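You operate a simulated robot arm through the tools that you are given. There is no shell and no other tool.

The job below is to be done with a simulated robot arm. You get a single attempt, and the scene is never put back.

TASK
Lay the roller with the white ring in pocket B2 of the tray.
Fine: free the carousel, turn that roller to the arrow and lock the carousel before you take the roller.

The check looks at the end state, three seconds after you hand in, the way a careful person would. Anything else that was tipped, shoved, dropped, spilled or broken makes it a failure.

THE ROBOT
A 6-joint arm with a two-finger parallel gripper, fixed in place. Base frame: the origin is at the foot of the arm, x ahead of it, y to its left, z up. Units: mm, rad, N and s.
Its first joint turns from -2.897 to 2.897 rad. Payload 3.91 kg.
The tool frame sits at the grasp point between the pads (the TCP): z along the fingers, y along the line on which they close. The tips reach 30 mm beyond it. Largest opening 110 mm; finger width 20, thickness 10; the body of the gripper, 48 by 112 mm, starts 55 mm behind the TCP.
Orientation is that of the tool frame in the base frame, as a unit quaternion [w, x, y, z]. With the fingers straight down and closing along the base's y, the tool's x points along the base's -x, its y along +y and its z along -z.

THE INTERFACE
- The arm moves only by the tool nudge_tool. Its argument "series" is a list of rows, each a list of 3 entries, a list of its own where there are three numbers: the shift along the tool's x, y, z in mm, then the turn, a rotation vector about the tool's x, y, z in rad, then the finger opening in mm, from 0 to 110. In form: [[[tx, ty, tz], [wx, wy, wz], hand], ...]. A call has 1 to 20 rows; each row shifts and turns the commanded pose from where the row before left it, along the tool's axes as they then stand. A row lasts 0.2 s, in which the tool goes at most 50 mm and 0.15 rad; a call with a longer step from one row to the next is refused whole, and so is a gripper value outside its range. Where a pose cannot be reached the arm comes as near as it can. A force on the tool above 60 N (or 10 N above the force at the start of the call, whichever is more), or a blocked arm, ends the call early, and 0.2 s more pass. The fingers move at their own pace (about 108 mm/s each) and stop on an object; they squeeze with about 25 N. The grip force told is the motor's: it shows also when the fingers shut on nothing. Time passes only in rows, and 0.2 s behind the last, so rows that do not move let the fingers close. The reply holds the time, the measured pose of the TCP, the force on the tool along the base axes, the opening and the grip force, in the units named above and with some noise, with the torque about the TCP (base axes, N m) and any sound that the robot's microphone picked up.
- Cameras (640 x 400 px; columns grow to the right, rows downward): "scene" is fixed at [401.6, -499.9, 1614.2]; the picture's right is [0.93, -0.36, 0.00], its down [-0.22, -0.56, -0.80] and it looks along [0.29, 0.74, -0.60] (base axes); focal length 308 px, centre (320, 200). "wrist" rides on the gripper at [72, 17, -103] in the tool frame; the picture's right is [-0.23, 0.97, 0.00], its down [-0.76, -0.18, -0.62] and it looks along [-0.61, -0.14, 0.78] (tool axes); focal length 222 px, centre (320, 200).
- grab_frame(camera): a new picture of that camera. It takes no simulated time.
- point_at(camera, pixels): for up to 12 pixels [column, row] of the newest picture of that camera ("zoom" is the newest enlarged one), the place [x, y, z] in the base frame of the surface seen there, good to about 3 mm. It takes no simulated time.
- close_up(camera, box): a new picture of the part [left, top, right, bottom] of that camera's present view, enlarged. It takes no simulated time.
- close_job(): hands the job in; it is judged then, once.

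Unless the task says otherwise, let go and move clear before handing in.

The tools are called after ">>>" as a command line: name --argument value ..., lists and objects as JSON in quotes. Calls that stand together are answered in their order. nudge_tool: Moves the arm, as the interface text tells. Its arguments: {"type":"object","properties":{"series":{"type":"array","items":{"type":"array"}}},"required":["series"]} The other tools are called the same way: grab_frame (camera) takes a picture; point_at (camera, pixels) gives the place of the surface under pixels of a picture; close_up (camera, box) takes an enlarged picture of a part of a camera's view; close_job () hands the job in.

At the start:

```text
time: 0.0
ee_pos: [458.9, 440.0, 1243.1]
orientation: [0.0, 0.0, 1.0, 0.0]
force: [-1.2, -0.3, 0.5]
moment: [-0.02, 0.01, 0.0]
grip_width: 110.0
grasp_force: 0.0
```

scene: 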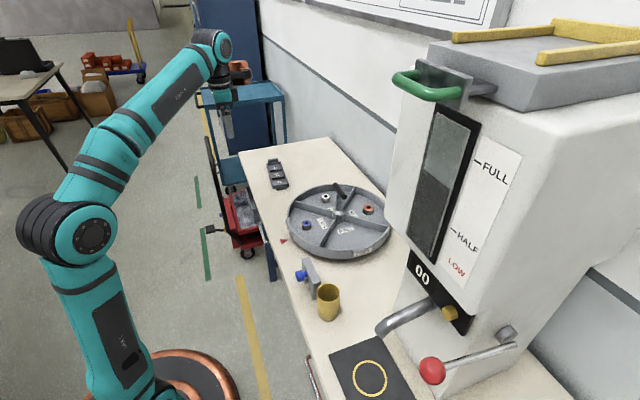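
wrist: 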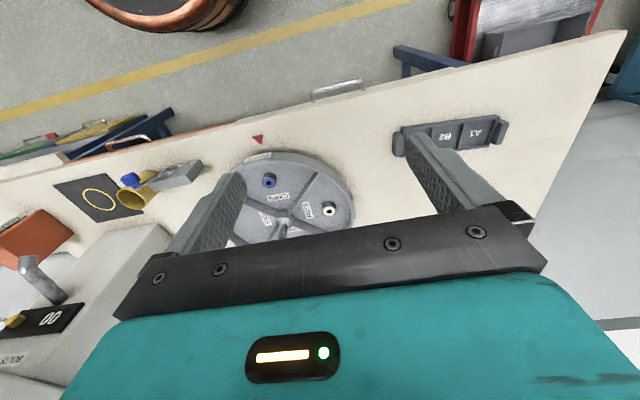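

The scene shows a carousel around (340,222) with three rollers, white at about (327,197), a red arrow at (284,240), a tray at (278,173) and a blue-knobbed thing at (303,275). I'll zoom in on these before moving.

>>> close_up --camera "scene" --box '[260, 150, 420, 250]'

>>> close_up --camera "scene" --box '[260, 230, 380, 330]'

>>> close_up --camera "wrist" --box '[220, 100, 380, 240]'

>>> close_up --camera "wrist" --box '[380, 80, 540, 180]'

>>> close_up --camera "wrist" --box '[40, 130, 240, 255]'

```text
4.00 times, centred on (340, 200) of scene
```

zoom: 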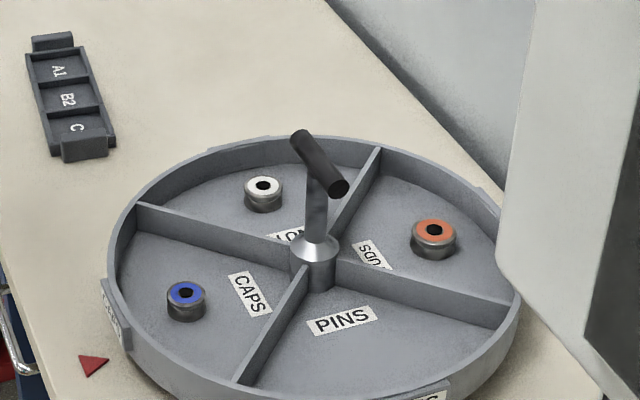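

```text
4.00 times, centred on (320, 280) of scene
```

zoom: 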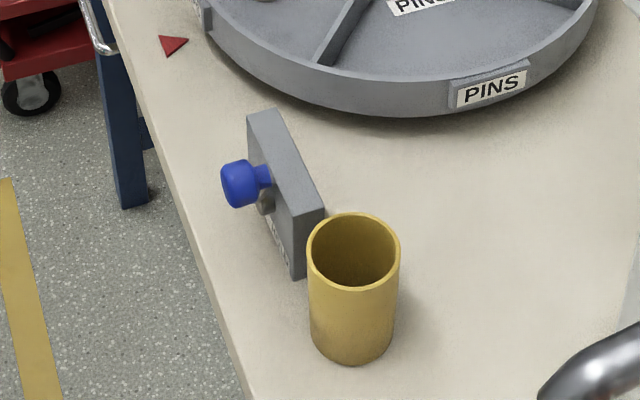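

```text
2.86 times, centred on (300, 170) of wrist
```

zoom: 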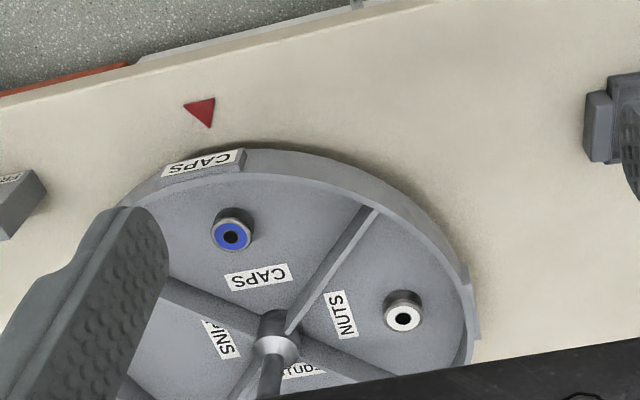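

```text
4.00 times, centred on (460, 130) of wrist
```

zoom: 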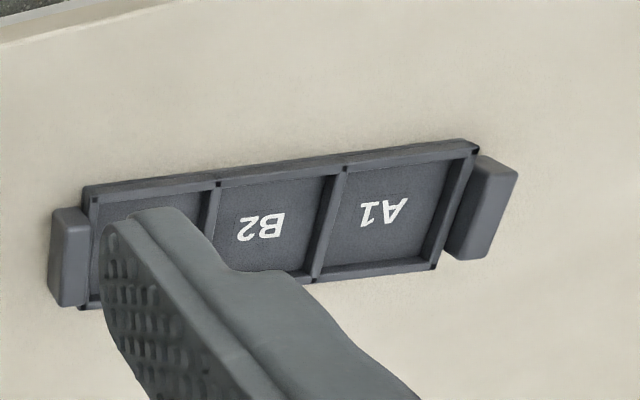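

```text
3.20 times, centred on (140, 192) of wrist
```

zoom: 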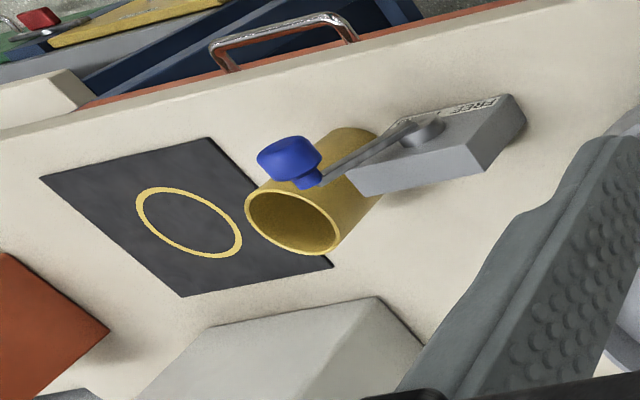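

The carousel has a handle on its hub at zoom (318,160), and a lock box with a blue-knob lever and a "FREE" label stands near the yellow cup. I'll measure the key points in base coordinates.

>>> grab_frame --camera "scene"

>>> grab_frame --camera "wrist"

>>> close_up --camera "scene" --box '[260, 150, 420, 250]'

>>> point_at --camera "zoom" --pixels '[[263, 186], [186, 293], [436, 230], [316, 250], [300, 140], [338, 188], [93, 365], [375, 150], [136, 206], [242, 380], [515, 300], [345, 320]]'

>>> point_at --camera "zoom" --pixels '[[28, 55], [80, 45], [53, 150], [105, 138], [66, 100], [58, 70], [78, 128], [52, 40], [85, 150], [60, 200], [200, 215], [318, 200]]'

```text
taken
```

scene: 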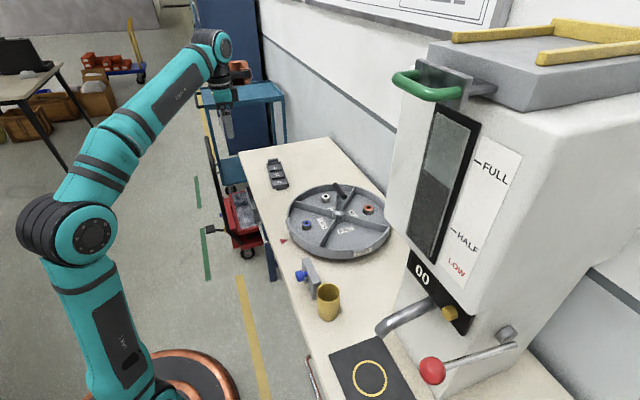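

```text
taken
```

wrist: 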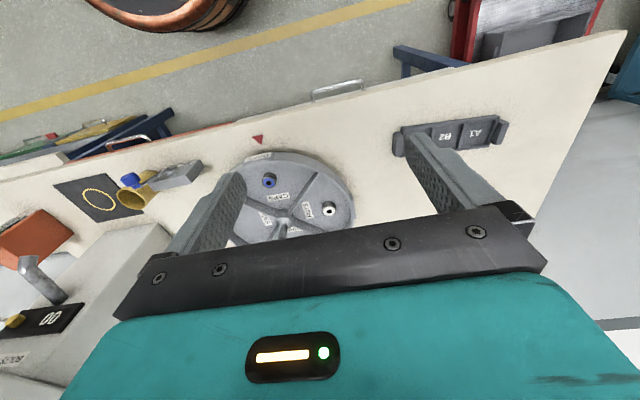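

```text
4.00 times, centred on (340, 200) of scene
```

zoom: 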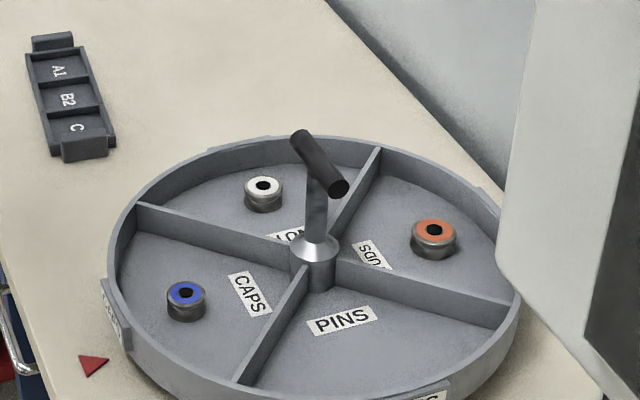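

```text
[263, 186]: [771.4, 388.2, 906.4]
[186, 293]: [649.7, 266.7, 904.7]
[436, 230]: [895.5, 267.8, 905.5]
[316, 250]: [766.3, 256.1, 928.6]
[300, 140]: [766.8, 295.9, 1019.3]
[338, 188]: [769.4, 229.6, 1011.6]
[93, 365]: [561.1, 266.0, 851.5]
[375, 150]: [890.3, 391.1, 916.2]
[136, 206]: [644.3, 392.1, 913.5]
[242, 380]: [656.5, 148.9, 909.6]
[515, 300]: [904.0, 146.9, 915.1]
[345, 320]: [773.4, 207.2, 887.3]
```

```text
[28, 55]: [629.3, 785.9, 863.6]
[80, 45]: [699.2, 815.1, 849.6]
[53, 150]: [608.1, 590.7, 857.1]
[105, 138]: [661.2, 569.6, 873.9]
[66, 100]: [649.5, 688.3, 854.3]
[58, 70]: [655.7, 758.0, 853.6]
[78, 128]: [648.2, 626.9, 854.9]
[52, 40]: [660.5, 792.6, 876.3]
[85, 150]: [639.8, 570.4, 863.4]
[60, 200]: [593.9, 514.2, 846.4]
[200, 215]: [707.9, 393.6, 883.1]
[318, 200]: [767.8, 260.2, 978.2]
```

The hub is near (768,263), white roller at (771,388), the arrow at (561,266) so white has to turn +90° counter-clockwise seen from above. Now I'll measure the lock box and cup around scene (310,285).

>>> close_up --camera "scene" --box '[280, 245, 360, 325]'

>>> point_at --camera "scene" --pixels '[[300, 276], [305, 275], [309, 281], [306, 260], [311, 260], [317, 283], [319, 292], [313, 297], [318, 290], [328, 284], [328, 318], [339, 295]]'

>>> close_up --camera "wrist" --box '[100, 145, 220, 220]'

>>> point_at --camera "wrist" --pixels '[[130, 180], [135, 183], [150, 180], [163, 174], [172, 172], [193, 168], [199, 163], [155, 184], [174, 184], [202, 170], [137, 200], [145, 187]]'

```text
5.00 times, centred on (320, 285) of scene
```

zoom: 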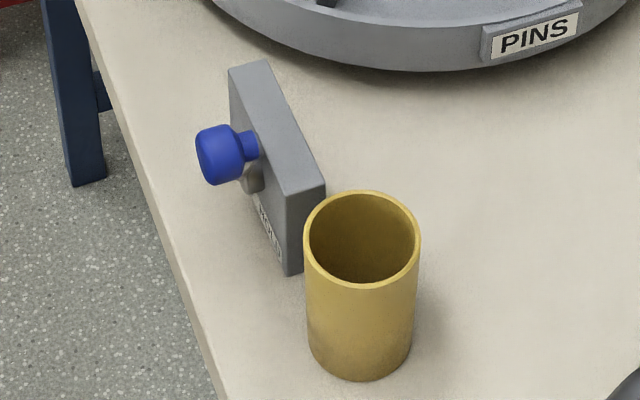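

```text
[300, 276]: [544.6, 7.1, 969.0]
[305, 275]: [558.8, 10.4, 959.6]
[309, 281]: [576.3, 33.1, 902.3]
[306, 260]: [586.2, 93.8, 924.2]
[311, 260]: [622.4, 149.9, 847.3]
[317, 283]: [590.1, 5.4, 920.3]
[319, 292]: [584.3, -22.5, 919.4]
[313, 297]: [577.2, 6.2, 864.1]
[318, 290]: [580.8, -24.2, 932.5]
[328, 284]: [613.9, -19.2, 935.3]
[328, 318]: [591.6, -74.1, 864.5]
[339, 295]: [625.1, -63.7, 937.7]
```

```text
5.33 times, centred on (160, 182) of wrist
```

zoom: 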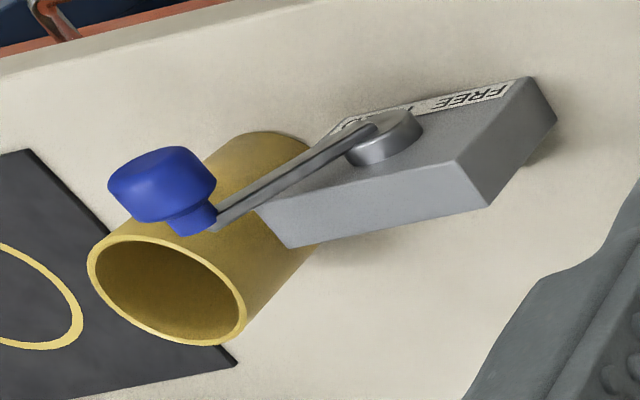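

```text
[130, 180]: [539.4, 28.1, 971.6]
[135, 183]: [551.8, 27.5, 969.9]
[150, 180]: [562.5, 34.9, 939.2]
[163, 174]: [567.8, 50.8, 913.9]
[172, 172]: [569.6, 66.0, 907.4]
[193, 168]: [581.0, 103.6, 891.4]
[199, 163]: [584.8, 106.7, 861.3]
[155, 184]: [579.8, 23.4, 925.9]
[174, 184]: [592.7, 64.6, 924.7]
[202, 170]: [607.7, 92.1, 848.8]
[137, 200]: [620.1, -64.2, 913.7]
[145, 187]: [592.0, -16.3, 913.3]
```

The lock box face is at x≈578 facing the base, with the lever leaning toward -y (knob at about (545,20,970)) and the FREE label on the +y side. I'll check where the big machine is before moving nearer.

>>> point_at --camera "scene" --pixels '[[390, 215], [408, 245], [432, 372], [383, 328], [395, 80], [410, 100], [398, 240], [400, 325], [450, 385], [440, 310], [350, 360], [262, 260]]'

>>> nudge_tool --series '[[[0, -40, 16], [0, 0, 0], 110], [[0, -40, 16], [0, 0, 0], 110], [[0, -40, 16], [0, 0, 0], 110], [[0, -40, 16], [0, 0, 0], 110], [[0, -40, 16], [0, 0, 0], 110], [[0, -40, 16], [0, 0, 0], 110], [[0, -40, 16], [0, 0, 0], 110], [[0, -40, 16], [0, 0, 0], 110], [[0, -40, 16], [0, 0, 0], 110]]'

```text
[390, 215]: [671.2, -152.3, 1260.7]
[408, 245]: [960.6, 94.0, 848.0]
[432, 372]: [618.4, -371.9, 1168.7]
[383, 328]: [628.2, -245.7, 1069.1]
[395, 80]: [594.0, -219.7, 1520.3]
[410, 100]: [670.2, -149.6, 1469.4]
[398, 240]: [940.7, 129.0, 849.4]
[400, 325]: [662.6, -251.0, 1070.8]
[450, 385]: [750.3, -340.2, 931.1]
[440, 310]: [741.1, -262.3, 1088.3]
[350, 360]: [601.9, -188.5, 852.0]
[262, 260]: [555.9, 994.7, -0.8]
```

```text
time: 2.0
ee_pos: [458.5, 78.7, 1098.8]
orientation: [0.0, -0.001, 1.0, 0.0]
force: [0.6, 0.2, 0.7]
moment: [0.0, 0.04, 0.01]
grip_width: 110.0
grasp_force: 0.1
```

The arm is at (458,79,1099), clear of everything; the machine's nearest parts are at x>590, y<-150. I'll look with the wrist camera at the lock box.

>>> grab_frame --camera "wrist"

>>> grab_frame --camera "scene"

```text
taken
```

wrist: 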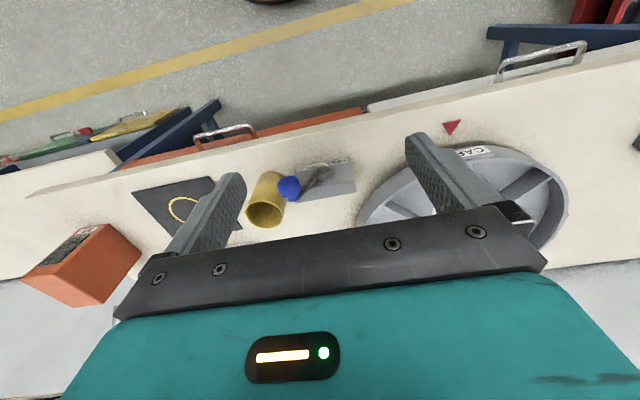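

```text
taken
```

scene: 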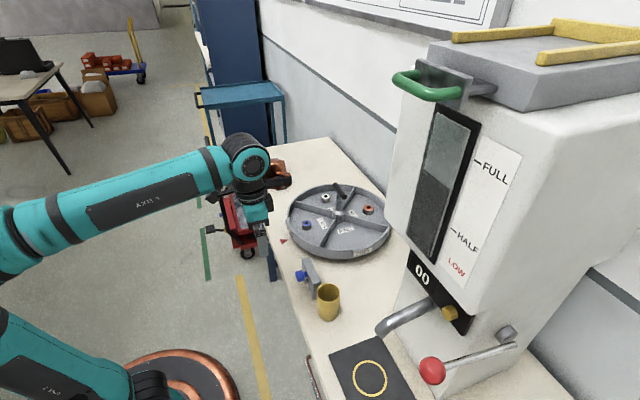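

The wrist picture shows the lever box at (325,178) with the blue knob at (289,188). I'll enlarge it.

>>> close_up --camera "wrist" --box '[240, 140, 376, 225]'

>>> point_at --camera "zoom" --pixels '[[228, 225], [285, 245], [330, 205], [365, 170], [390, 165], [290, 105], [510, 85], [540, 200], [280, 270], [545, 245], [340, 100], [450, 100]]'

```text
4.71 times, centred on (308, 182) of wrist
```

zoom: 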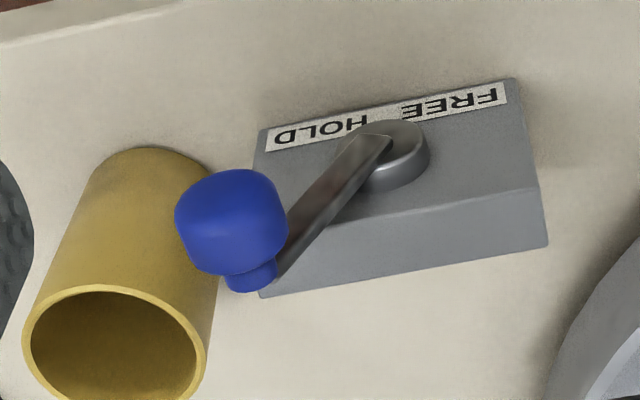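

```text
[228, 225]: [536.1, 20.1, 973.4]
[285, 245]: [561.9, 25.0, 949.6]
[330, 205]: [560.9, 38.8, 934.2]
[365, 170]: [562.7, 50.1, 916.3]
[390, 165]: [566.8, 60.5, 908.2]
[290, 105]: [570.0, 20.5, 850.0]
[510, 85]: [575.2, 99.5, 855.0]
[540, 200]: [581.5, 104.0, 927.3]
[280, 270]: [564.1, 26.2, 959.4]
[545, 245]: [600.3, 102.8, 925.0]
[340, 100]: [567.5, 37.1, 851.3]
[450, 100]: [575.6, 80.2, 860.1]
```

The lever leans toward HOLD (zoom label at (300,132)), FREE is on the +y side at (455,100); pivot about (57,~900) in y,z. I'll get the knob's extents precisely.

>>> point_at --camera "zoom" --pixels '[[182, 215], [283, 215], [230, 178], [230, 262], [250, 285], [200, 190], [270, 190], [215, 245], [270, 265], [375, 145], [420, 150], [265, 150]]'

>>> point_at --camera "wrist" --pixels '[[265, 215], [250, 200], [284, 210], [310, 168], [352, 160], [355, 190], [300, 198], [296, 168], [322, 171], [327, 175], [452, 128], [330, 195]]'

```text
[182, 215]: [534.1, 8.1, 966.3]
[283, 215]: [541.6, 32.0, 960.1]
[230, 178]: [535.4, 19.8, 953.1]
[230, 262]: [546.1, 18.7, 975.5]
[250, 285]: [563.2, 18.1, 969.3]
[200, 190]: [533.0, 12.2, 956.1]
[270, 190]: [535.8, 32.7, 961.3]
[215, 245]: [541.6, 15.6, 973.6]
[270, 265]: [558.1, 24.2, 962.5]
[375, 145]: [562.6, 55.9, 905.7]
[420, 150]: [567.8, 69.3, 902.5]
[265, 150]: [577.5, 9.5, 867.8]
```

```text
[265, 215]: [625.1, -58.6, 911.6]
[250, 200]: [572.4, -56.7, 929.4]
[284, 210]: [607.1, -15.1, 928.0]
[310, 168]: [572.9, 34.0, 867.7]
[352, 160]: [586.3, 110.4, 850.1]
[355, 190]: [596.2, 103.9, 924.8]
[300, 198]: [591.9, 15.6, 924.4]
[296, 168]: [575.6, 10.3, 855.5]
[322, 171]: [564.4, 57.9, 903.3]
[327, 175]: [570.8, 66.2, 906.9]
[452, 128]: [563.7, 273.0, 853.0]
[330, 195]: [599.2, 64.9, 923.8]
```

The knob centre is about (541,20,963), ~27 mm in diameter, and its pivot about (57,898) in y,z. I'll go above it with 60 mm opening, then lower to straddle it.

>>> nudge_tool --series '[[[-27.5, -19.6, 12], [0, 0, 0], 60], [[-27.5, -19.6, 12], [0, 0, 0], 60], [[-27.5, -19.5, 12], [0, 0, 0], 60], [[0, 0, 12], [0, 0, 0], 60], [[0, 0, 0], [0, 0, 0], 60]]'

>>> grab_frame --camera "wrist"

>>> grab_frame --camera "scene"

```text
time: 3.2
ee_pos: [541.2, 20.5, 1049.2]
orientation: [0.001, 0.001, 1.0, 0.001]
force: [0.2, 0.8, 0.0]
moment: [0.0, -0.05, 0.01]
grip_width: 60.1
grasp_force: 0.0
```

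```text
taken
```

wrist: 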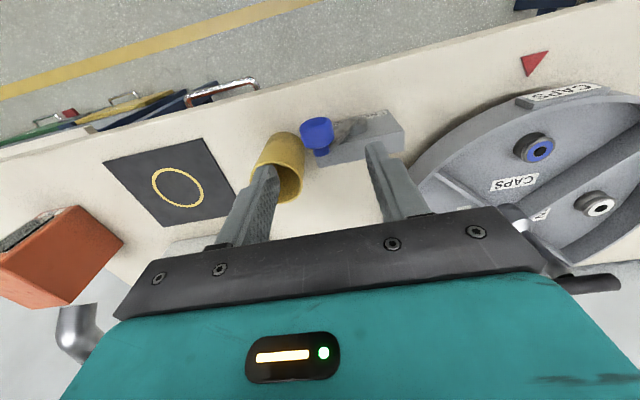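

```text
taken
```

scene: 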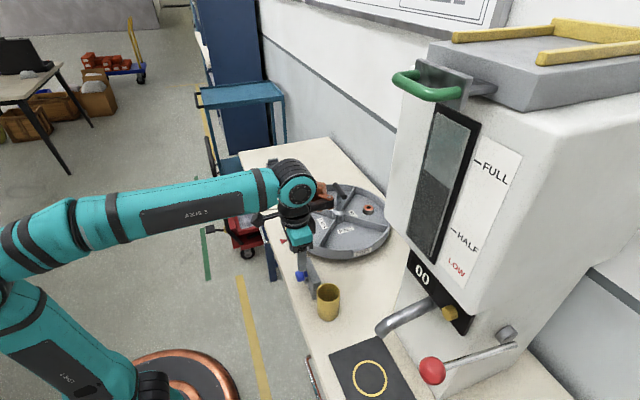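

The fingers straddle the knob (wrist (317,132)) in y. I'll check the knob position from this nearer view before lowering.

>>> close_up --camera "wrist" --box '[270, 95, 420, 190]'

>>> point_at --camera "wrist" --pixels '[[317, 125], [317, 135], [303, 132], [331, 132], [317, 144], [322, 152], [345, 130], [352, 127], [280, 160], [399, 150]]'

```text
4.21 times, centred on (345, 142) of wrist
```

zoom: 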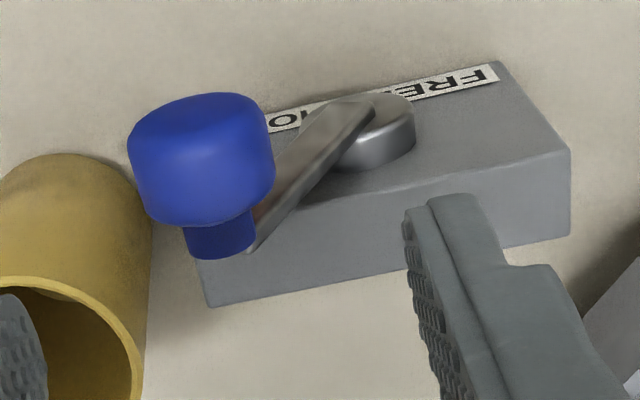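

```text
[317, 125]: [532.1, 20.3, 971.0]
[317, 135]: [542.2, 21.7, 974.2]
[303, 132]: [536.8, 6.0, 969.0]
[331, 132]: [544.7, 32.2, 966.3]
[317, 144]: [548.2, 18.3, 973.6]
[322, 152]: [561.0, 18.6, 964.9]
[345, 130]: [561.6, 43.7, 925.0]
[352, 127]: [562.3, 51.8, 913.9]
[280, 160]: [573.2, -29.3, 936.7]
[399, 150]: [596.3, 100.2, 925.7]
```

The knob spans y 6–33, top z≈974, x 530–550, so the straddle at y=20 is centred. I'll lower 79 mm to TCP z≈970 (tips 940, above the box top at 926).

>>> nudge_tool --series '[[[0, 0, 20], [0, 0, 0], 60], [[0, 0, 20], [0, 0, 0], 60], [[0, 0, 20], [0, 0, 0], 60], [[0, 0, 19], [0, 0, 0], 60], [[0, 0, 0], [0, 0, 0], 38], [[0, 0, 0], [0, 0, 0], 38]]'

>>> close_up --camera "wrist" --box '[230, 60, 430, 240]'

```text
time: 4.6
ee_pos: [539.0, 20.8, 971.3]
orientation: [0.001, 0.0, 1.0, 0.0]
force: [0.5, -0.8, 0.8]
moment: [0.02, 0.0, -0.02]
grip_width: 38.0
grasp_force: 0.1
```

```text
2.22 times, centred on (330, 150) of wrist
```

zoom: 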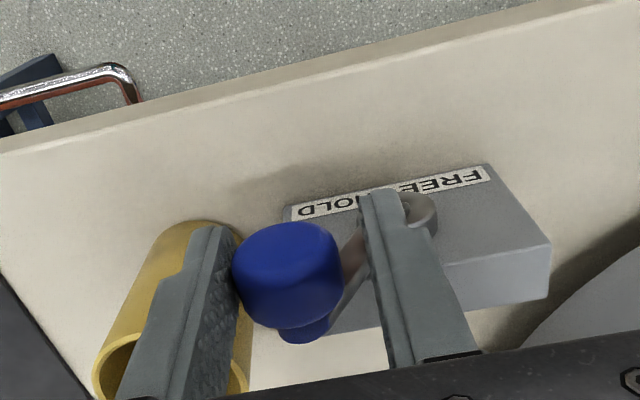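

The fingers flank the knob with a few mm of play and no load. I'll push the lever toward +y (FREE) in small steps.

>>> nudge_tool --series '[[[0, 6, 0], [0, 0, 0], 38], [[0, 6, -1], [0, 0, 0], 38], [[0, 6, -1], [0, 0, 0], 38], [[0, 6, -1], [0, 0, 0], 38], [[0, 6, 0], [0, 0, 0], 38], [[0, 6, 0], [0, 0, 0], 38], [[0, 6, 0], [0, 0, 0], 38], [[0, 6, 1], [0, 0, 0], 38], [[0, 6, 1], [0, 0, 0], 38], [[0, 6, 1], [0, 0, 0], 38]]'

>>> close_up --camera "wrist" --box '[230, 60, 430, 240]'

```text
time: 6.8
ee_pos: [540.4, 82.4, 971.5]
orientation: [0.0, 0.0, 1.0, 0.0]
force: [-0.5, 0.1, -0.5]
moment: [-0.01, 0.04, 0.03]
grip_width: 38.4
grasp_force: 0.4
```

```text
2.22 times, centred on (330, 150) of wrist
```

zoom: 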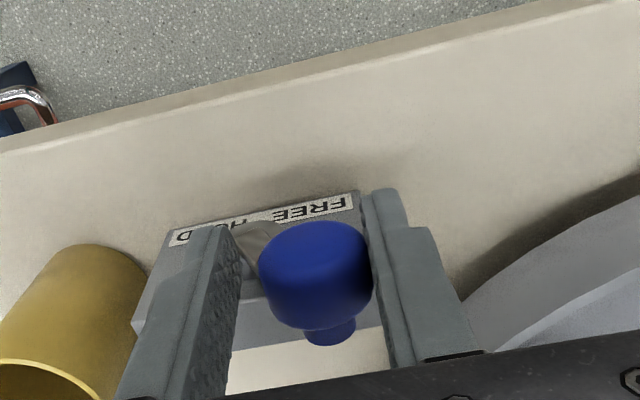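

The lever has gone over past centre and the knob now rests nearer the +y finger (zoom (315,275)). I'll move on +y further to see where its end stop is.

>>> nudge_tool --series '[[[0, 5, 0], [0, 0, 0], 38], [[0, 5, 0], [0, 0, 0], 38], [[0, 5, 0], [0, 0, 0], 38], [[0, 0, 0], [0, 0, 0], 38]]'

>>> close_up --camera "wrist" --box '[230, 60, 430, 240]'

>>> point_at --camera "zoom" --pixels '[[270, 270], [315, 270], [360, 265], [315, 300], [330, 335], [260, 240], [235, 270], [375, 250]]'

```text
time: 7.8
ee_pos: [541.9, 95.5, 971.4]
orientation: [0.0, -0.001, 1.0, 0.0]
force: [-0.4, 0.3, -0.1]
moment: [0.0, -0.03, 0.04]
grip_width: 37.8
grasp_force: 0.1
```

```text
2.22 times, centred on (330, 150) of wrist
```

zoom: 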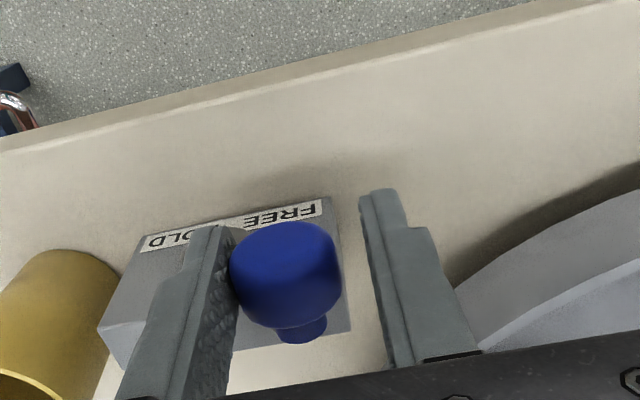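

```text
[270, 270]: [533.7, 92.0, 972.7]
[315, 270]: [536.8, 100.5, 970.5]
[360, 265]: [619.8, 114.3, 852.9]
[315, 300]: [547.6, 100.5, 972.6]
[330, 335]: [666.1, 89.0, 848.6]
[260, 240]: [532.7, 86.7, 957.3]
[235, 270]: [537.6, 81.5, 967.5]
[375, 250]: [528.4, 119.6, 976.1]
```

The knob centre is now at y≈93, almost the mirror of the HOLD position (expected ≈95). I'll push a few mm more to feel the stop.

>>> nudge_tool --series '[[[0, 3, 0], [0, 0, 0], 38], [[0, 3, 0], [0, 0, 0], 38], [[0, 0, 0], [0, 0, 0], 38]]'

>>> close_up --camera "wrist" --box '[230, 60, 430, 240]'

```text
time: 8.6
ee_pos: [542.0, 100.3, 970.4]
orientation: [0.0, 0.001, 1.0, 0.001]
force: [4.6, -15.0, -2.5]
moment: [-0.1, -0.06, 0.1]
grip_width: 45.7
grasp_force: 7.9
```

```text
2.22 times, centred on (330, 150) of wrist
```

zoom: 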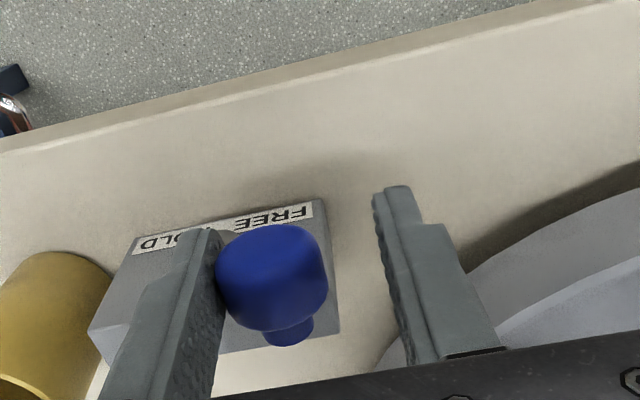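

The stop is felt (−15 N in y, fingers pushed open to 46 mm), so the lever is fully at FREE. I'll back off, rise straight up, and go look at the carousel handle.

>>> nudge_tool --series '[[[0, -5, 0], [0, 0, 0], 46], [[0, -3, 0], [0, 0, 0], 60], [[0, 0, -15], [0, 0, 0], 60], [[0, 0, -30], [0, 0, 0], 60], [[0, 0, -40], [0, 0, 0], 60], [[0, 0, -45], [0, 0, 0], 60], [[0, 0, -45], [0, 0, 0], 60], [[0, 30, -20], [0, 0, 0], 60], [[0, 40, 0], [0, 0, 0], 60], [[0, 40, 0], [0, 0, 0], 60], [[0, 40, 0], [0, 0, 0], 60], [[0, 0, 0], [0, 0, 0], 60]]'

>>> grab_frame --camera "wrist"

>>> grab_frame --camera "scene"

```text
time: 11.2
ee_pos: [542.5, 243.6, 1166.3]
orientation: [0.0, 0.0, 1.0, 0.0]
force: [0.2, 1.1, -0.1]
moment: [0.0, 0.0, 0.01]
grip_width: 60.2
grasp_force: 0.0
```

```text
taken
```

wrist: 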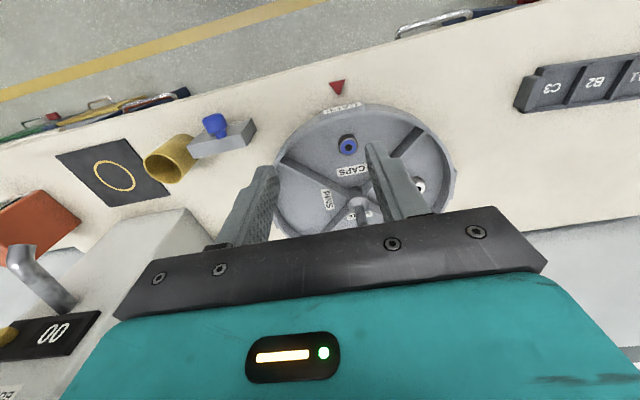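

```text
taken
```

scene: 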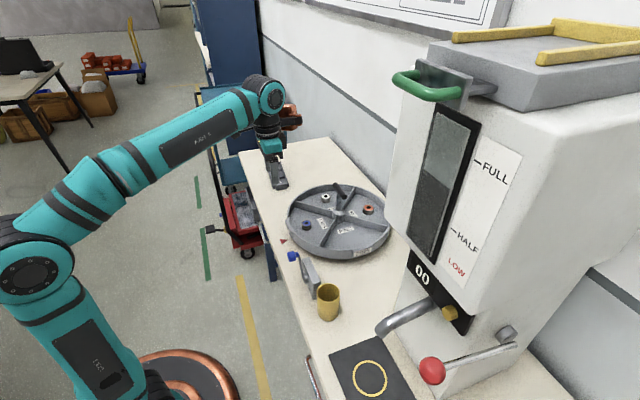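

The lever stays in FREE (knob now at scene (293,257)). I'll zoom on the carousel hub and handle to plan the grip.

>>> close_up --camera "scene" --box '[280, 170, 400, 270]'

>>> point_at --camera "zoom" --pixels '[[300, 100], [278, 70], [290, 82], [315, 115], [330, 130], [345, 142], [296, 130], [300, 170], [300, 200], [306, 180]]'

>>> close_up --camera "scene" --box '[320, 170, 360, 220]'

```text
4.00 times, centred on (340, 220) of scene
```

zoom: 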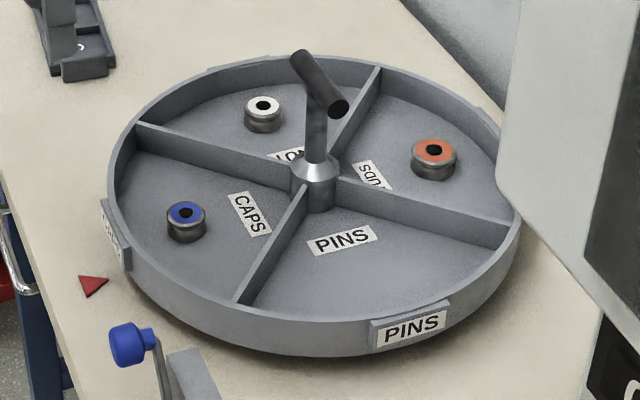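

```text
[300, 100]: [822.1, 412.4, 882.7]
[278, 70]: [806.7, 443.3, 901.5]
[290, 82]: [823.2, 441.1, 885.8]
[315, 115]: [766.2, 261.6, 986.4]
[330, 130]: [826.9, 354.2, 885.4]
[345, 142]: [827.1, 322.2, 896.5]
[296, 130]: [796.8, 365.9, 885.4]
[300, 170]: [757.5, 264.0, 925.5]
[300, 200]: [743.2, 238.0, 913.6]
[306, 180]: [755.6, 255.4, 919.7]
```

```text
8.00 times, centred on (340, 195) of scene
```

zoom: 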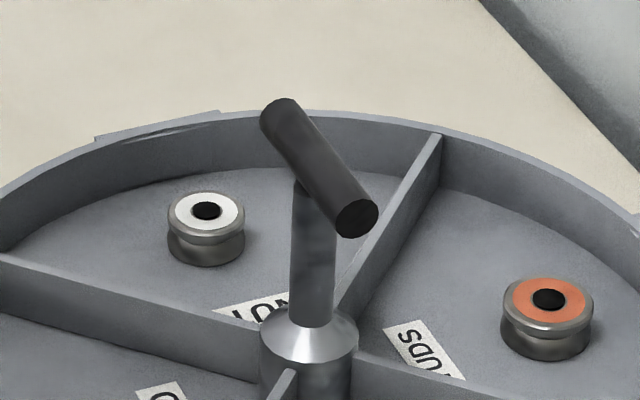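

The crossbar runs from zoom (285,105) to (357,218) over the stem. I'll measure it in this 8x picture.

>>> point_at --camera "zoom" --pixels '[[282, 112], [300, 140], [320, 160], [345, 190], [357, 218], [312, 230], [312, 300], [310, 345], [205, 210], [205, 190], [170, 205], [243, 205]]'

>>> point_at --camera "zoom" --pixels '[[547, 298], [505, 295], [592, 295], [548, 278], [300, 350], [345, 350], [310, 320], [205, 240], [180, 240], [236, 240], [230, 215], [182, 215]]'

```text
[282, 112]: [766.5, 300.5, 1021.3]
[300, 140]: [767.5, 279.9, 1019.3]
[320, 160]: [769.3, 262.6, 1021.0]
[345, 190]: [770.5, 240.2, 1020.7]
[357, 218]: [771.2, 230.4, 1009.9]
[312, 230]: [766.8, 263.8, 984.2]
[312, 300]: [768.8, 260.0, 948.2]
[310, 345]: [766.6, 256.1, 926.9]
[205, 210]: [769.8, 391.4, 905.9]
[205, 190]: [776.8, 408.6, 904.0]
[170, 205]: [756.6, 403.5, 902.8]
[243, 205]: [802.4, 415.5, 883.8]
```

```text
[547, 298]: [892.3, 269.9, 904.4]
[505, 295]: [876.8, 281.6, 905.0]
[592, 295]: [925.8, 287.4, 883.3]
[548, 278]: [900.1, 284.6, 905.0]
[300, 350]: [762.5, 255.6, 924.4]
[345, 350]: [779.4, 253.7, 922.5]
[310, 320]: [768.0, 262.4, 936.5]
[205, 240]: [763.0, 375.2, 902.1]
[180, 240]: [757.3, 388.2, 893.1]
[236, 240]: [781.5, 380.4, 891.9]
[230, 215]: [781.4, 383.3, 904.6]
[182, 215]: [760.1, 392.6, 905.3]
```

The crossbar lies along y at x≈769, y 230–305, axis z≈1011, about 19 mm thick, centred over the hub at (769,267). I'll yaw the gripper −90° (tool wz +) here so that the turn later ends at the present yaw.

>>> nudge_tool --series '[[[0, 0, 0], [0, 0, 0.1428], 60], [[0, 0, 0], [0, 0, 0.1428], 60], [[0, 0, 0], [0, 0, 0.1428], 60], [[0, 0, 0], [0, 0, 0.1428], 60], [[0, 0, 0], [0, 0, 0.1428], 60], [[0, 0, 0], [0, 0, 0.1428], 60], [[0, 0, 0], [0, 0, 0.1428], 60], [[0, 0, 0], [0, 0, 0.1428], 60], [[0, 0, 0], [0, 0, 0.1428], 60], [[0, 0, 0], [0, 0, 0.1428], 60], [[0, 0, 0], [0, 0, 0.1428], 60], [[0, 0, 0], [0, 0, 0], 60]]'

```text
time: 13.8
ee_pos: [541.1, 244.3, 1166.1]
orientation: [0.0, 0.708, 0.706, -0.001]
force: [1.2, -0.3, 0.1]
moment: [-0.02, -0.04, -0.01]
grip_width: 60.0
grasp_force: 0.0
```

The gripper is yawed: tool x is now base +y, tool y is base +x. I'll move over the hub to z≈1110.

>>> nudge_tool --series '[[[3.8, 38, 9], [0, 0, 0], 60], [[3.8, 38, 9], [0, 0, 0], 60], [[3.8, 38, 9], [0, 0, 0], 60], [[3.8, 38, 9], [0, 0, 0], 60], [[3.8, 38, 9], [0, 0, 0], 60], [[3.8, 38, 9], [0, 0, 0], 60], [[0, 0, 0], [0, 0, 0], 60]]'

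>>> grab_frame --camera "wrist"

>>> grab_frame --camera "scene"

```text
time: 15.4
ee_pos: [770.1, 268.1, 1111.9]
orientation: [0.0, 0.707, 0.707, -0.001]
force: [-0.1, 0.6, 0.6]
moment: [0.01, -0.03, 0.04]
grip_width: 60.0
grasp_force: 0.0
```

```text
taken
```

wrist: 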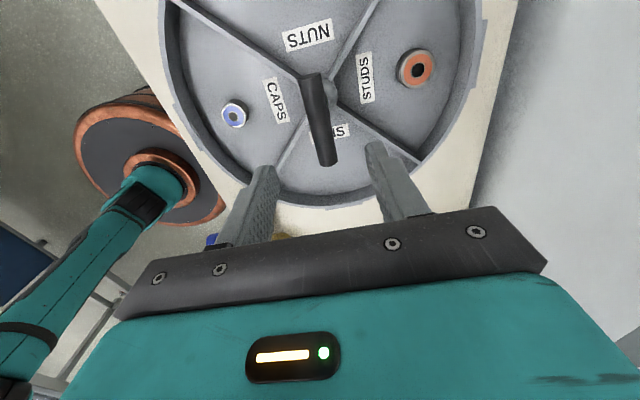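

```text
taken
```

scene: 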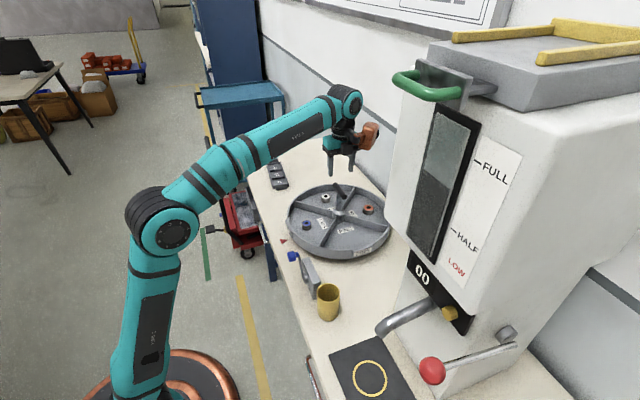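

The bar is between the fingers in the wrist view, from (312,78) to (327,160). I'll measure it and the divider ends from here for precise centring.

>>> point_at --camera "wrist" --pixels '[[312, 80], [318, 110], [323, 140], [327, 163], [307, 120], [328, 118], [234, 116], [418, 70], [335, 90], [318, 125]]'

>>> close_up --camera "wrist" --box '[240, 40, 400, 180]'

```text
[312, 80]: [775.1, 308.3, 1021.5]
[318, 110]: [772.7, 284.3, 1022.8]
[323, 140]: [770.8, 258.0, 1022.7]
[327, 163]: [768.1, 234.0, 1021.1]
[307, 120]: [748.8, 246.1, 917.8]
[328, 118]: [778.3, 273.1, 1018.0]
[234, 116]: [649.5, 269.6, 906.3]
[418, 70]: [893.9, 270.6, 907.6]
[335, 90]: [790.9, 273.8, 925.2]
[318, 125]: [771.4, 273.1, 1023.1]
```

```text
2.86 times, centred on (320, 110) of wrist
```

zoom: 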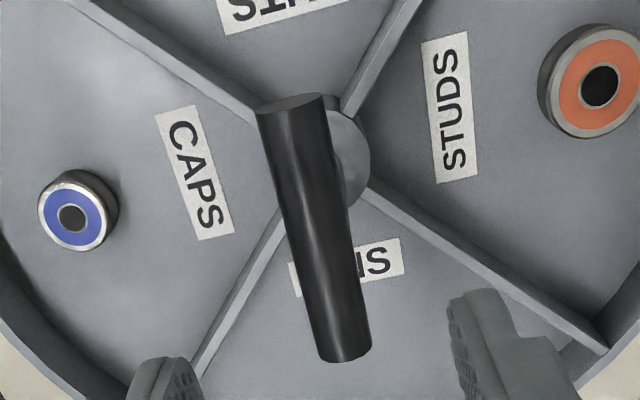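

Bar centre measures about (771,270), axis z≈1012, top 1022. I'll lower 100 mm with the fingers either side and close on the bar.

>>> nudge_tool --series '[[[0.5, 0.5, 25], [0, 0, 0], 60], [[0.5, 0.5, 25], [0, 0, 0], 60], [[0, 0, 25], [0, 0, 0], 60], [[0, 0, 15], [0, 0, 0], 60], [[0, 0, 9], [0, 0, 0], 60], [[0, 0, 0], [0, 0, 0], 40], [[0, 0, 0], [0, 0, 0], 28], [[0, 0, 0], [0, 0, 0], 22]]'

>>> close_up --camera "wrist" --box '[220, 40, 420, 220]'

```text
time: 17.2
ee_pos: [769.3, 268.1, 1012.6]
orientation: [0.0, 0.707, 0.707, 0.001]
force: [2.3, 0.5, 0.3]
moment: [0.03, -0.1, -0.03]
grip_width: 23.4
grasp_force: 1.4
```

```text
2.22 times, centred on (320, 130) of wrist
```

zoom: 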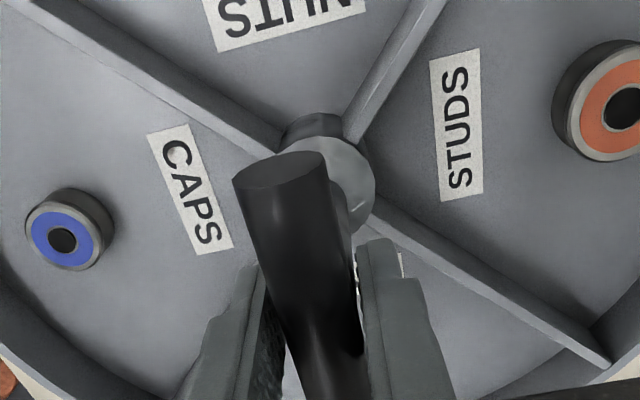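

The right (+x) side shows a small gap and the force on the tool is +2.3 N in x, so the bar is about 1–2 mm to +x. I'll shift 1.5 mm and close fully on it.

>>> nudge_tool --series '[[[0.5, 1.5, 0], [0, 0, 0], 24], [[0, 0, 0], [0, 0, 0], 10], [[0, 0, 0], [0, 0, 0], 0], [[0, 0, 0], [0, 0, 0], 0]]'

```text
time: 18.2
ee_pos: [769.9, 269.0, 1012.7]
orientation: [0.0, 0.707, 0.707, 0.001]
force: [-14.7, -4.8, -7.6]
moment: [-0.11, -0.09, 0.04]
grip_width: 21.7
grasp_force: 45.2
```

The bar is gripped at 21.7 mm with 45 N; −14.7 N in x says I over-shifted slightly. I'll relax by ~1 mm and then start a small test turn (tool wz negative = counter-clockwise from above).

>>> nudge_tool --series '[[[-0.3, -1, 0], [0, 0, 0], 0], [[0, 0, 0], [0, 0, 0], 0]]'

```text
time: 18.8
ee_pos: [769.5, 268.2, 1013.6]
orientation: [0.0, 0.707, 0.707, 0.0]
force: [-1.1, 0.7, -1.6]
moment: [-0.24, 0.47, 0.0]
grip_width: 21.4
grasp_force: 45.2
```

Forces are near zero now with the bar firmly held. I'll make a small test turn of 0.15 rad in gentle steps.

>>> nudge_tool --series '[[[0, 0, 0], [0, 0, -0.02], 0], [[0, 0, 0], [0, 0, -0.03], 0], [[0, 0, 0], [0, 0, -0.05], 0], [[0, 0, 0], [0, 0, -0.05], 0]]'

>>> close_up --camera "scene" --box '[280, 170, 400, 270]'

```text
time: 19.8
ee_pos: [771.0, 268.7, 1014.0]
orientation: [0.0, 0.652, 0.758, 0.001]
force: [0.9, 7.2, -1.6]
moment: [0.14, 0.27, -0.05]
grip_width: 21.7
grasp_force: 44.5
```

```text
4.00 times, centred on (340, 220) of scene
```

zoom: 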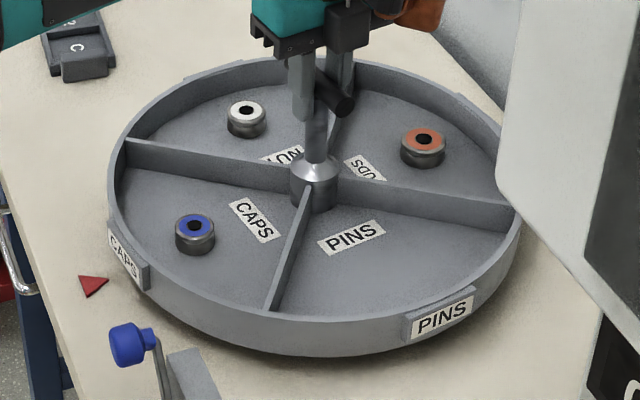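

The carousel follows: white moved to zoom (246,110) and blue to (195,227), the wanted direction, with low torque. I'll continue gently with 1.08 rad.

>>> nudge_tool --series '[[[0, 0, 0], [0, 0, -0.06], 0], [[0, 0, 0], [0, 0, -0.06], 0], [[0, 0, 0], [0, 0, -0.06], 0], [[0, 0, 0], [0, 0, -0.06], 0], [[0, 0, 0], [0, 0, -0.06], 0], [[0, 0, 0], [0, 0, -0.06], 0], [[0, 0, 0], [0, 0, -0.06], 0], [[0, 0, 0], [0, 0, -0.06], 0], [[0, 0, 0], [0, 0, -0.06], 0], [[0, 0, 0], [0, 0, -0.06], 0], [[0, 0, 0], [0, 0, -0.06], 0], [[0, 0, 0], [0, 0, -0.06], 0], [[0, 0, 0], [0, 0, -0.06], 0], [[0, 0, 0], [0, 0, -0.06], 0], [[0, 0, 0], [0, 0, -0.06], 0], [[0, 0, 0], [0, 0, -0.06], 0], [[0, 0, 0], [0, 0, -0.06], 0], [[0, 0, 0], [0, 0, -0.06], 0]]'

>>> close_up --camera "scene" --box '[280, 170, 400, 270]'

```text
time: 22.6
ee_pos: [769.7, 268.8, 1012.8]
orientation: [0.001, 0.321, 0.947, 0.001]
force: [14.5, 15.6, 2.8]
moment: [0.27, 0.31, -0.03]
grip_width: 21.8
grasp_force: 44.9
stopped in row 14: the force on the tool passed its limit at 61 N (the readings are from after the stop); the commanded pose is now the measured one
```

```text
4.00 times, centred on (340, 220) of scene
```

zoom: 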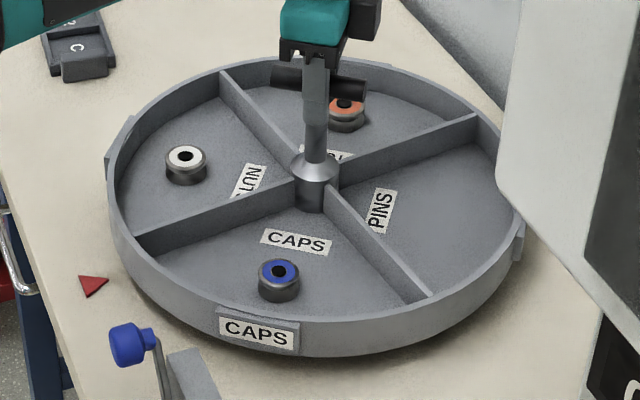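

It stopped at 61 N: turned about 53°, with 37.4° left, and side force (14.5,15.6) N mostly along tool y means my rotation centre is slightly off. I'll comply 1.3 mm along tool y and read again.

>>> nudge_tool --series '[[[0, 1.2, 0], [0, 0, 0], 0], [[0, 0, 0], [0, 0, 0], 0]]'

```text
time: 23.2
ee_pos: [770.3, 269.8, 1012.3]
orientation: [0.001, 0.32, 0.947, 0.001]
force: [-1.0, 4.8, -0.6]
moment: [-0.62, -0.15, 0.01]
grip_width: 21.6
grasp_force: 45.0
```

The side force has dropped to a few newtons. I'll continue in short runs of 0.2 rad and check forces.

>>> nudge_tool --series '[[[0, 0, 0], [0, 0, -0.05], 0], [[0, 0, 0], [0, 0, -0.05], 0], [[0, 0, 0], [0, 0, -0.05], 0], [[0, 0, 0], [0, 0, -0.05], 0]]'

```text
time: 24.2
ee_pos: [772.0, 269.6, 1013.1]
orientation: [0.002, 0.224, 0.975, 0.001]
force: [-5.8, 3.2, -4.9]
moment: [-0.33, 0.47, 0.03]
grip_width: 21.4
grasp_force: 45.1
```

25.9° remain and forces are small. Continue 0.2 rad.

>>> nudge_tool --series '[[[0, 0, 0], [0, 0, -0.05], 0], [[0, 0, 0], [0, 0, -0.05], 0], [[0, 0, 0], [0, 0, -0.05], 0], [[0, 0, 0], [0, 0, -0.05], 0]]'

```text
time: 25.2
ee_pos: [772.1, 269.4, 1012.2]
orientation: [-0.001, 0.125, 0.992, 0.0]
force: [-8.9, 7.5, -16.4]
moment: [-0.5, -0.45, 0.03]
grip_width: 21.6
grasp_force: 45.2
```

14.4° remain; small forces (−9,7,−16) N. I'll comply about 0.6–1 mm in those directions and turn 0.15 rad more.

>>> nudge_tool --series '[[[0.6, 0.4, 0.8], [0, 0, 0], 0], [[0, 0, 0], [0, 0, -0.05], 0], [[0, 0, 0], [0, 0, -0.05], 0], [[0, 0, 0], [0, 0, -0.05], 0], [[0, 0, 0], [0, 0, 0], 0]]'

>>> close_up --camera "scene" --box '[280, 170, 400, 270]'

>>> point_at --camera "zoom" --pixels '[[185, 213], [180, 195], [330, 290], [375, 68], [136, 122], [245, 298], [515, 225], [93, 285]]'

```text
time: 26.4
ee_pos: [771.8, 269.8, 1013.9]
orientation: [0.002, 0.051, 0.999, 0.001]
force: [10.4, 8.3, 1.5]
moment: [-0.38, -0.59, 0.0]
grip_width: 21.8
grasp_force: 45.2
```

```text
4.00 times, centred on (340, 220) of scene
```

zoom: 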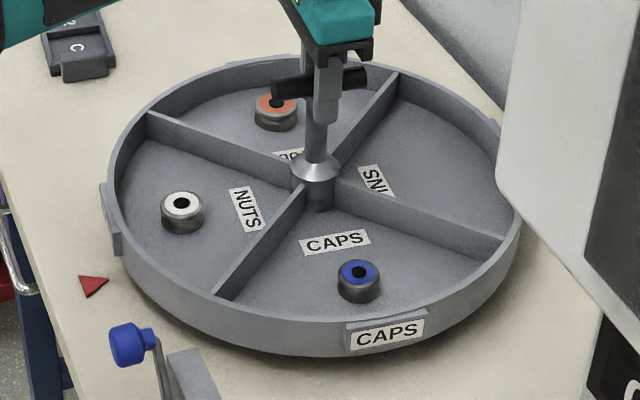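

```text
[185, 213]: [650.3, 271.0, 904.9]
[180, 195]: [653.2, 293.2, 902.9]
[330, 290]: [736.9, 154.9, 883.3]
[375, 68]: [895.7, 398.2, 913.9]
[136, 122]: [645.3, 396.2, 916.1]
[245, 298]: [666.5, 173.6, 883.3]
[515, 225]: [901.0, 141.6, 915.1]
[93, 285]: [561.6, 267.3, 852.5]
```

About 5.9° remain (divider ends at zoom (148,113),(398,72) vs. aligned (136,124),(380,68)). I'll turn the last 0.10 rad.

>>> nudge_tool --series '[[[-0.5, 0.4, 0], [0, 0, 0], 0], [[0, 0, 0], [0, 0, -0.035], 0], [[0, 0, 0], [0, 0, -0.035], 0], [[0, 0, 0], [0, 0, -0.032], 0], [[0, 0, 0], [0, 0, 0], 0]]'

>>> close_up --camera "scene" --box '[280, 170, 400, 270]'

```text
time: 27.6
ee_pos: [771.7, 269.8, 1012.9]
orientation: [0.002, 0.0, 1.0, 0.001]
force: [13.4, 11.6, 13.2]
moment: [-0.18, 0.11, 0.0]
grip_width: 21.6
grasp_force: 44.6
```

```text
4.00 times, centred on (340, 220) of scene
```

zoom: 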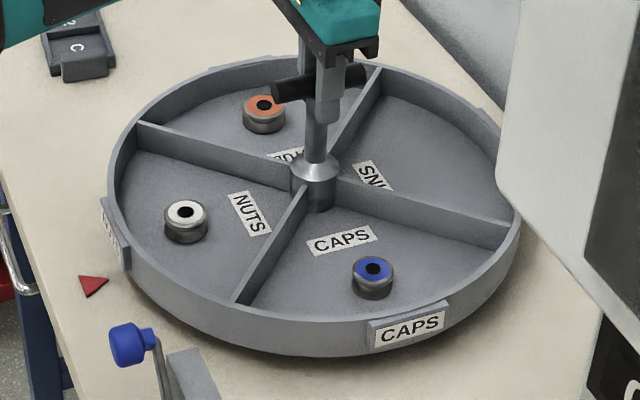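

The carousel now matches its original divider layout with white at zoom (186,212), at the arrow. I'll relax the side forces, open the fingers and rise, then verify the angle.

>>> nudge_tool --series '[[[-0.7, 0.6, -0.8], [0, 0, 0], 0], [[0, 0, 0], [0, 0, 0], 0], [[0, 0, 0], [0, 0, 0], 24], [[0, 0, 0], [0, 0, 0], 40], [[0, 0, 0], [0, 0, 0], 60], [[0, 0, -20], [0, 0, 0], 60], [[0, 0, -40], [0, 0, 0], 60], [[0, 0, -40], [0, 0, 0], 60], [[0, 0, 0], [0, 0, 0], 60]]'

>>> grab_frame --camera "scene"

>>> close_up --camera "scene" --box '[280, 170, 400, 270]'

>>> point_at --camera "zoom" --pixels '[[186, 211], [264, 104], [373, 268], [136, 124], [380, 68], [240, 300], [512, 226], [93, 285]]'

>>> grab_frame --camera "wrist"

```text
time: 29.6
ee_pos: [771.3, 269.7, 1115.5]
orientation: [0.001, 0.0, 1.0, 0.0]
force: [-0.5, -0.5, -0.4]
moment: [0.0, 0.02, 0.0]
grip_width: 60.1
grasp_force: 0.0
```

```text
taken
```

scene: 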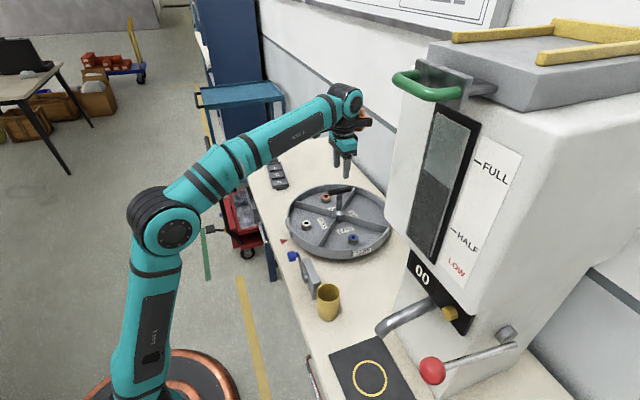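

```text
4.00 times, centred on (340, 220) of scene
```

zoom: 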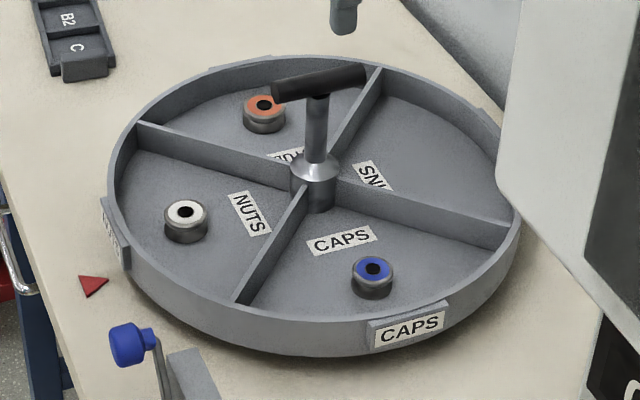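

```text
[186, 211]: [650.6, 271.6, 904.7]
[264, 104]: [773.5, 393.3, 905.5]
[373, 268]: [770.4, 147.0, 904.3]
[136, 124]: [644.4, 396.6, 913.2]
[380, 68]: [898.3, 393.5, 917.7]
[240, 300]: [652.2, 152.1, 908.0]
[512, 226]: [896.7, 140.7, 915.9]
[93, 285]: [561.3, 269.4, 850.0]
```

```text
taken
```

wrist: 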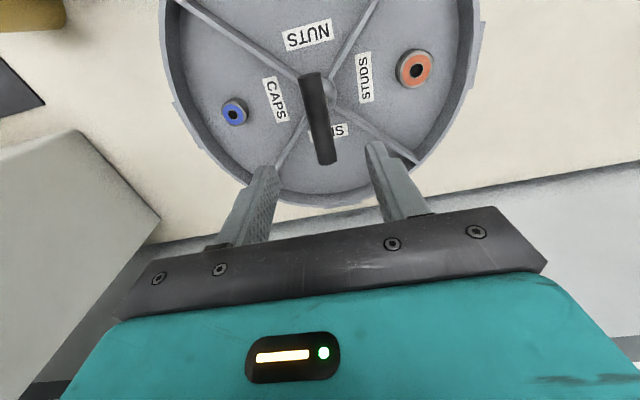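

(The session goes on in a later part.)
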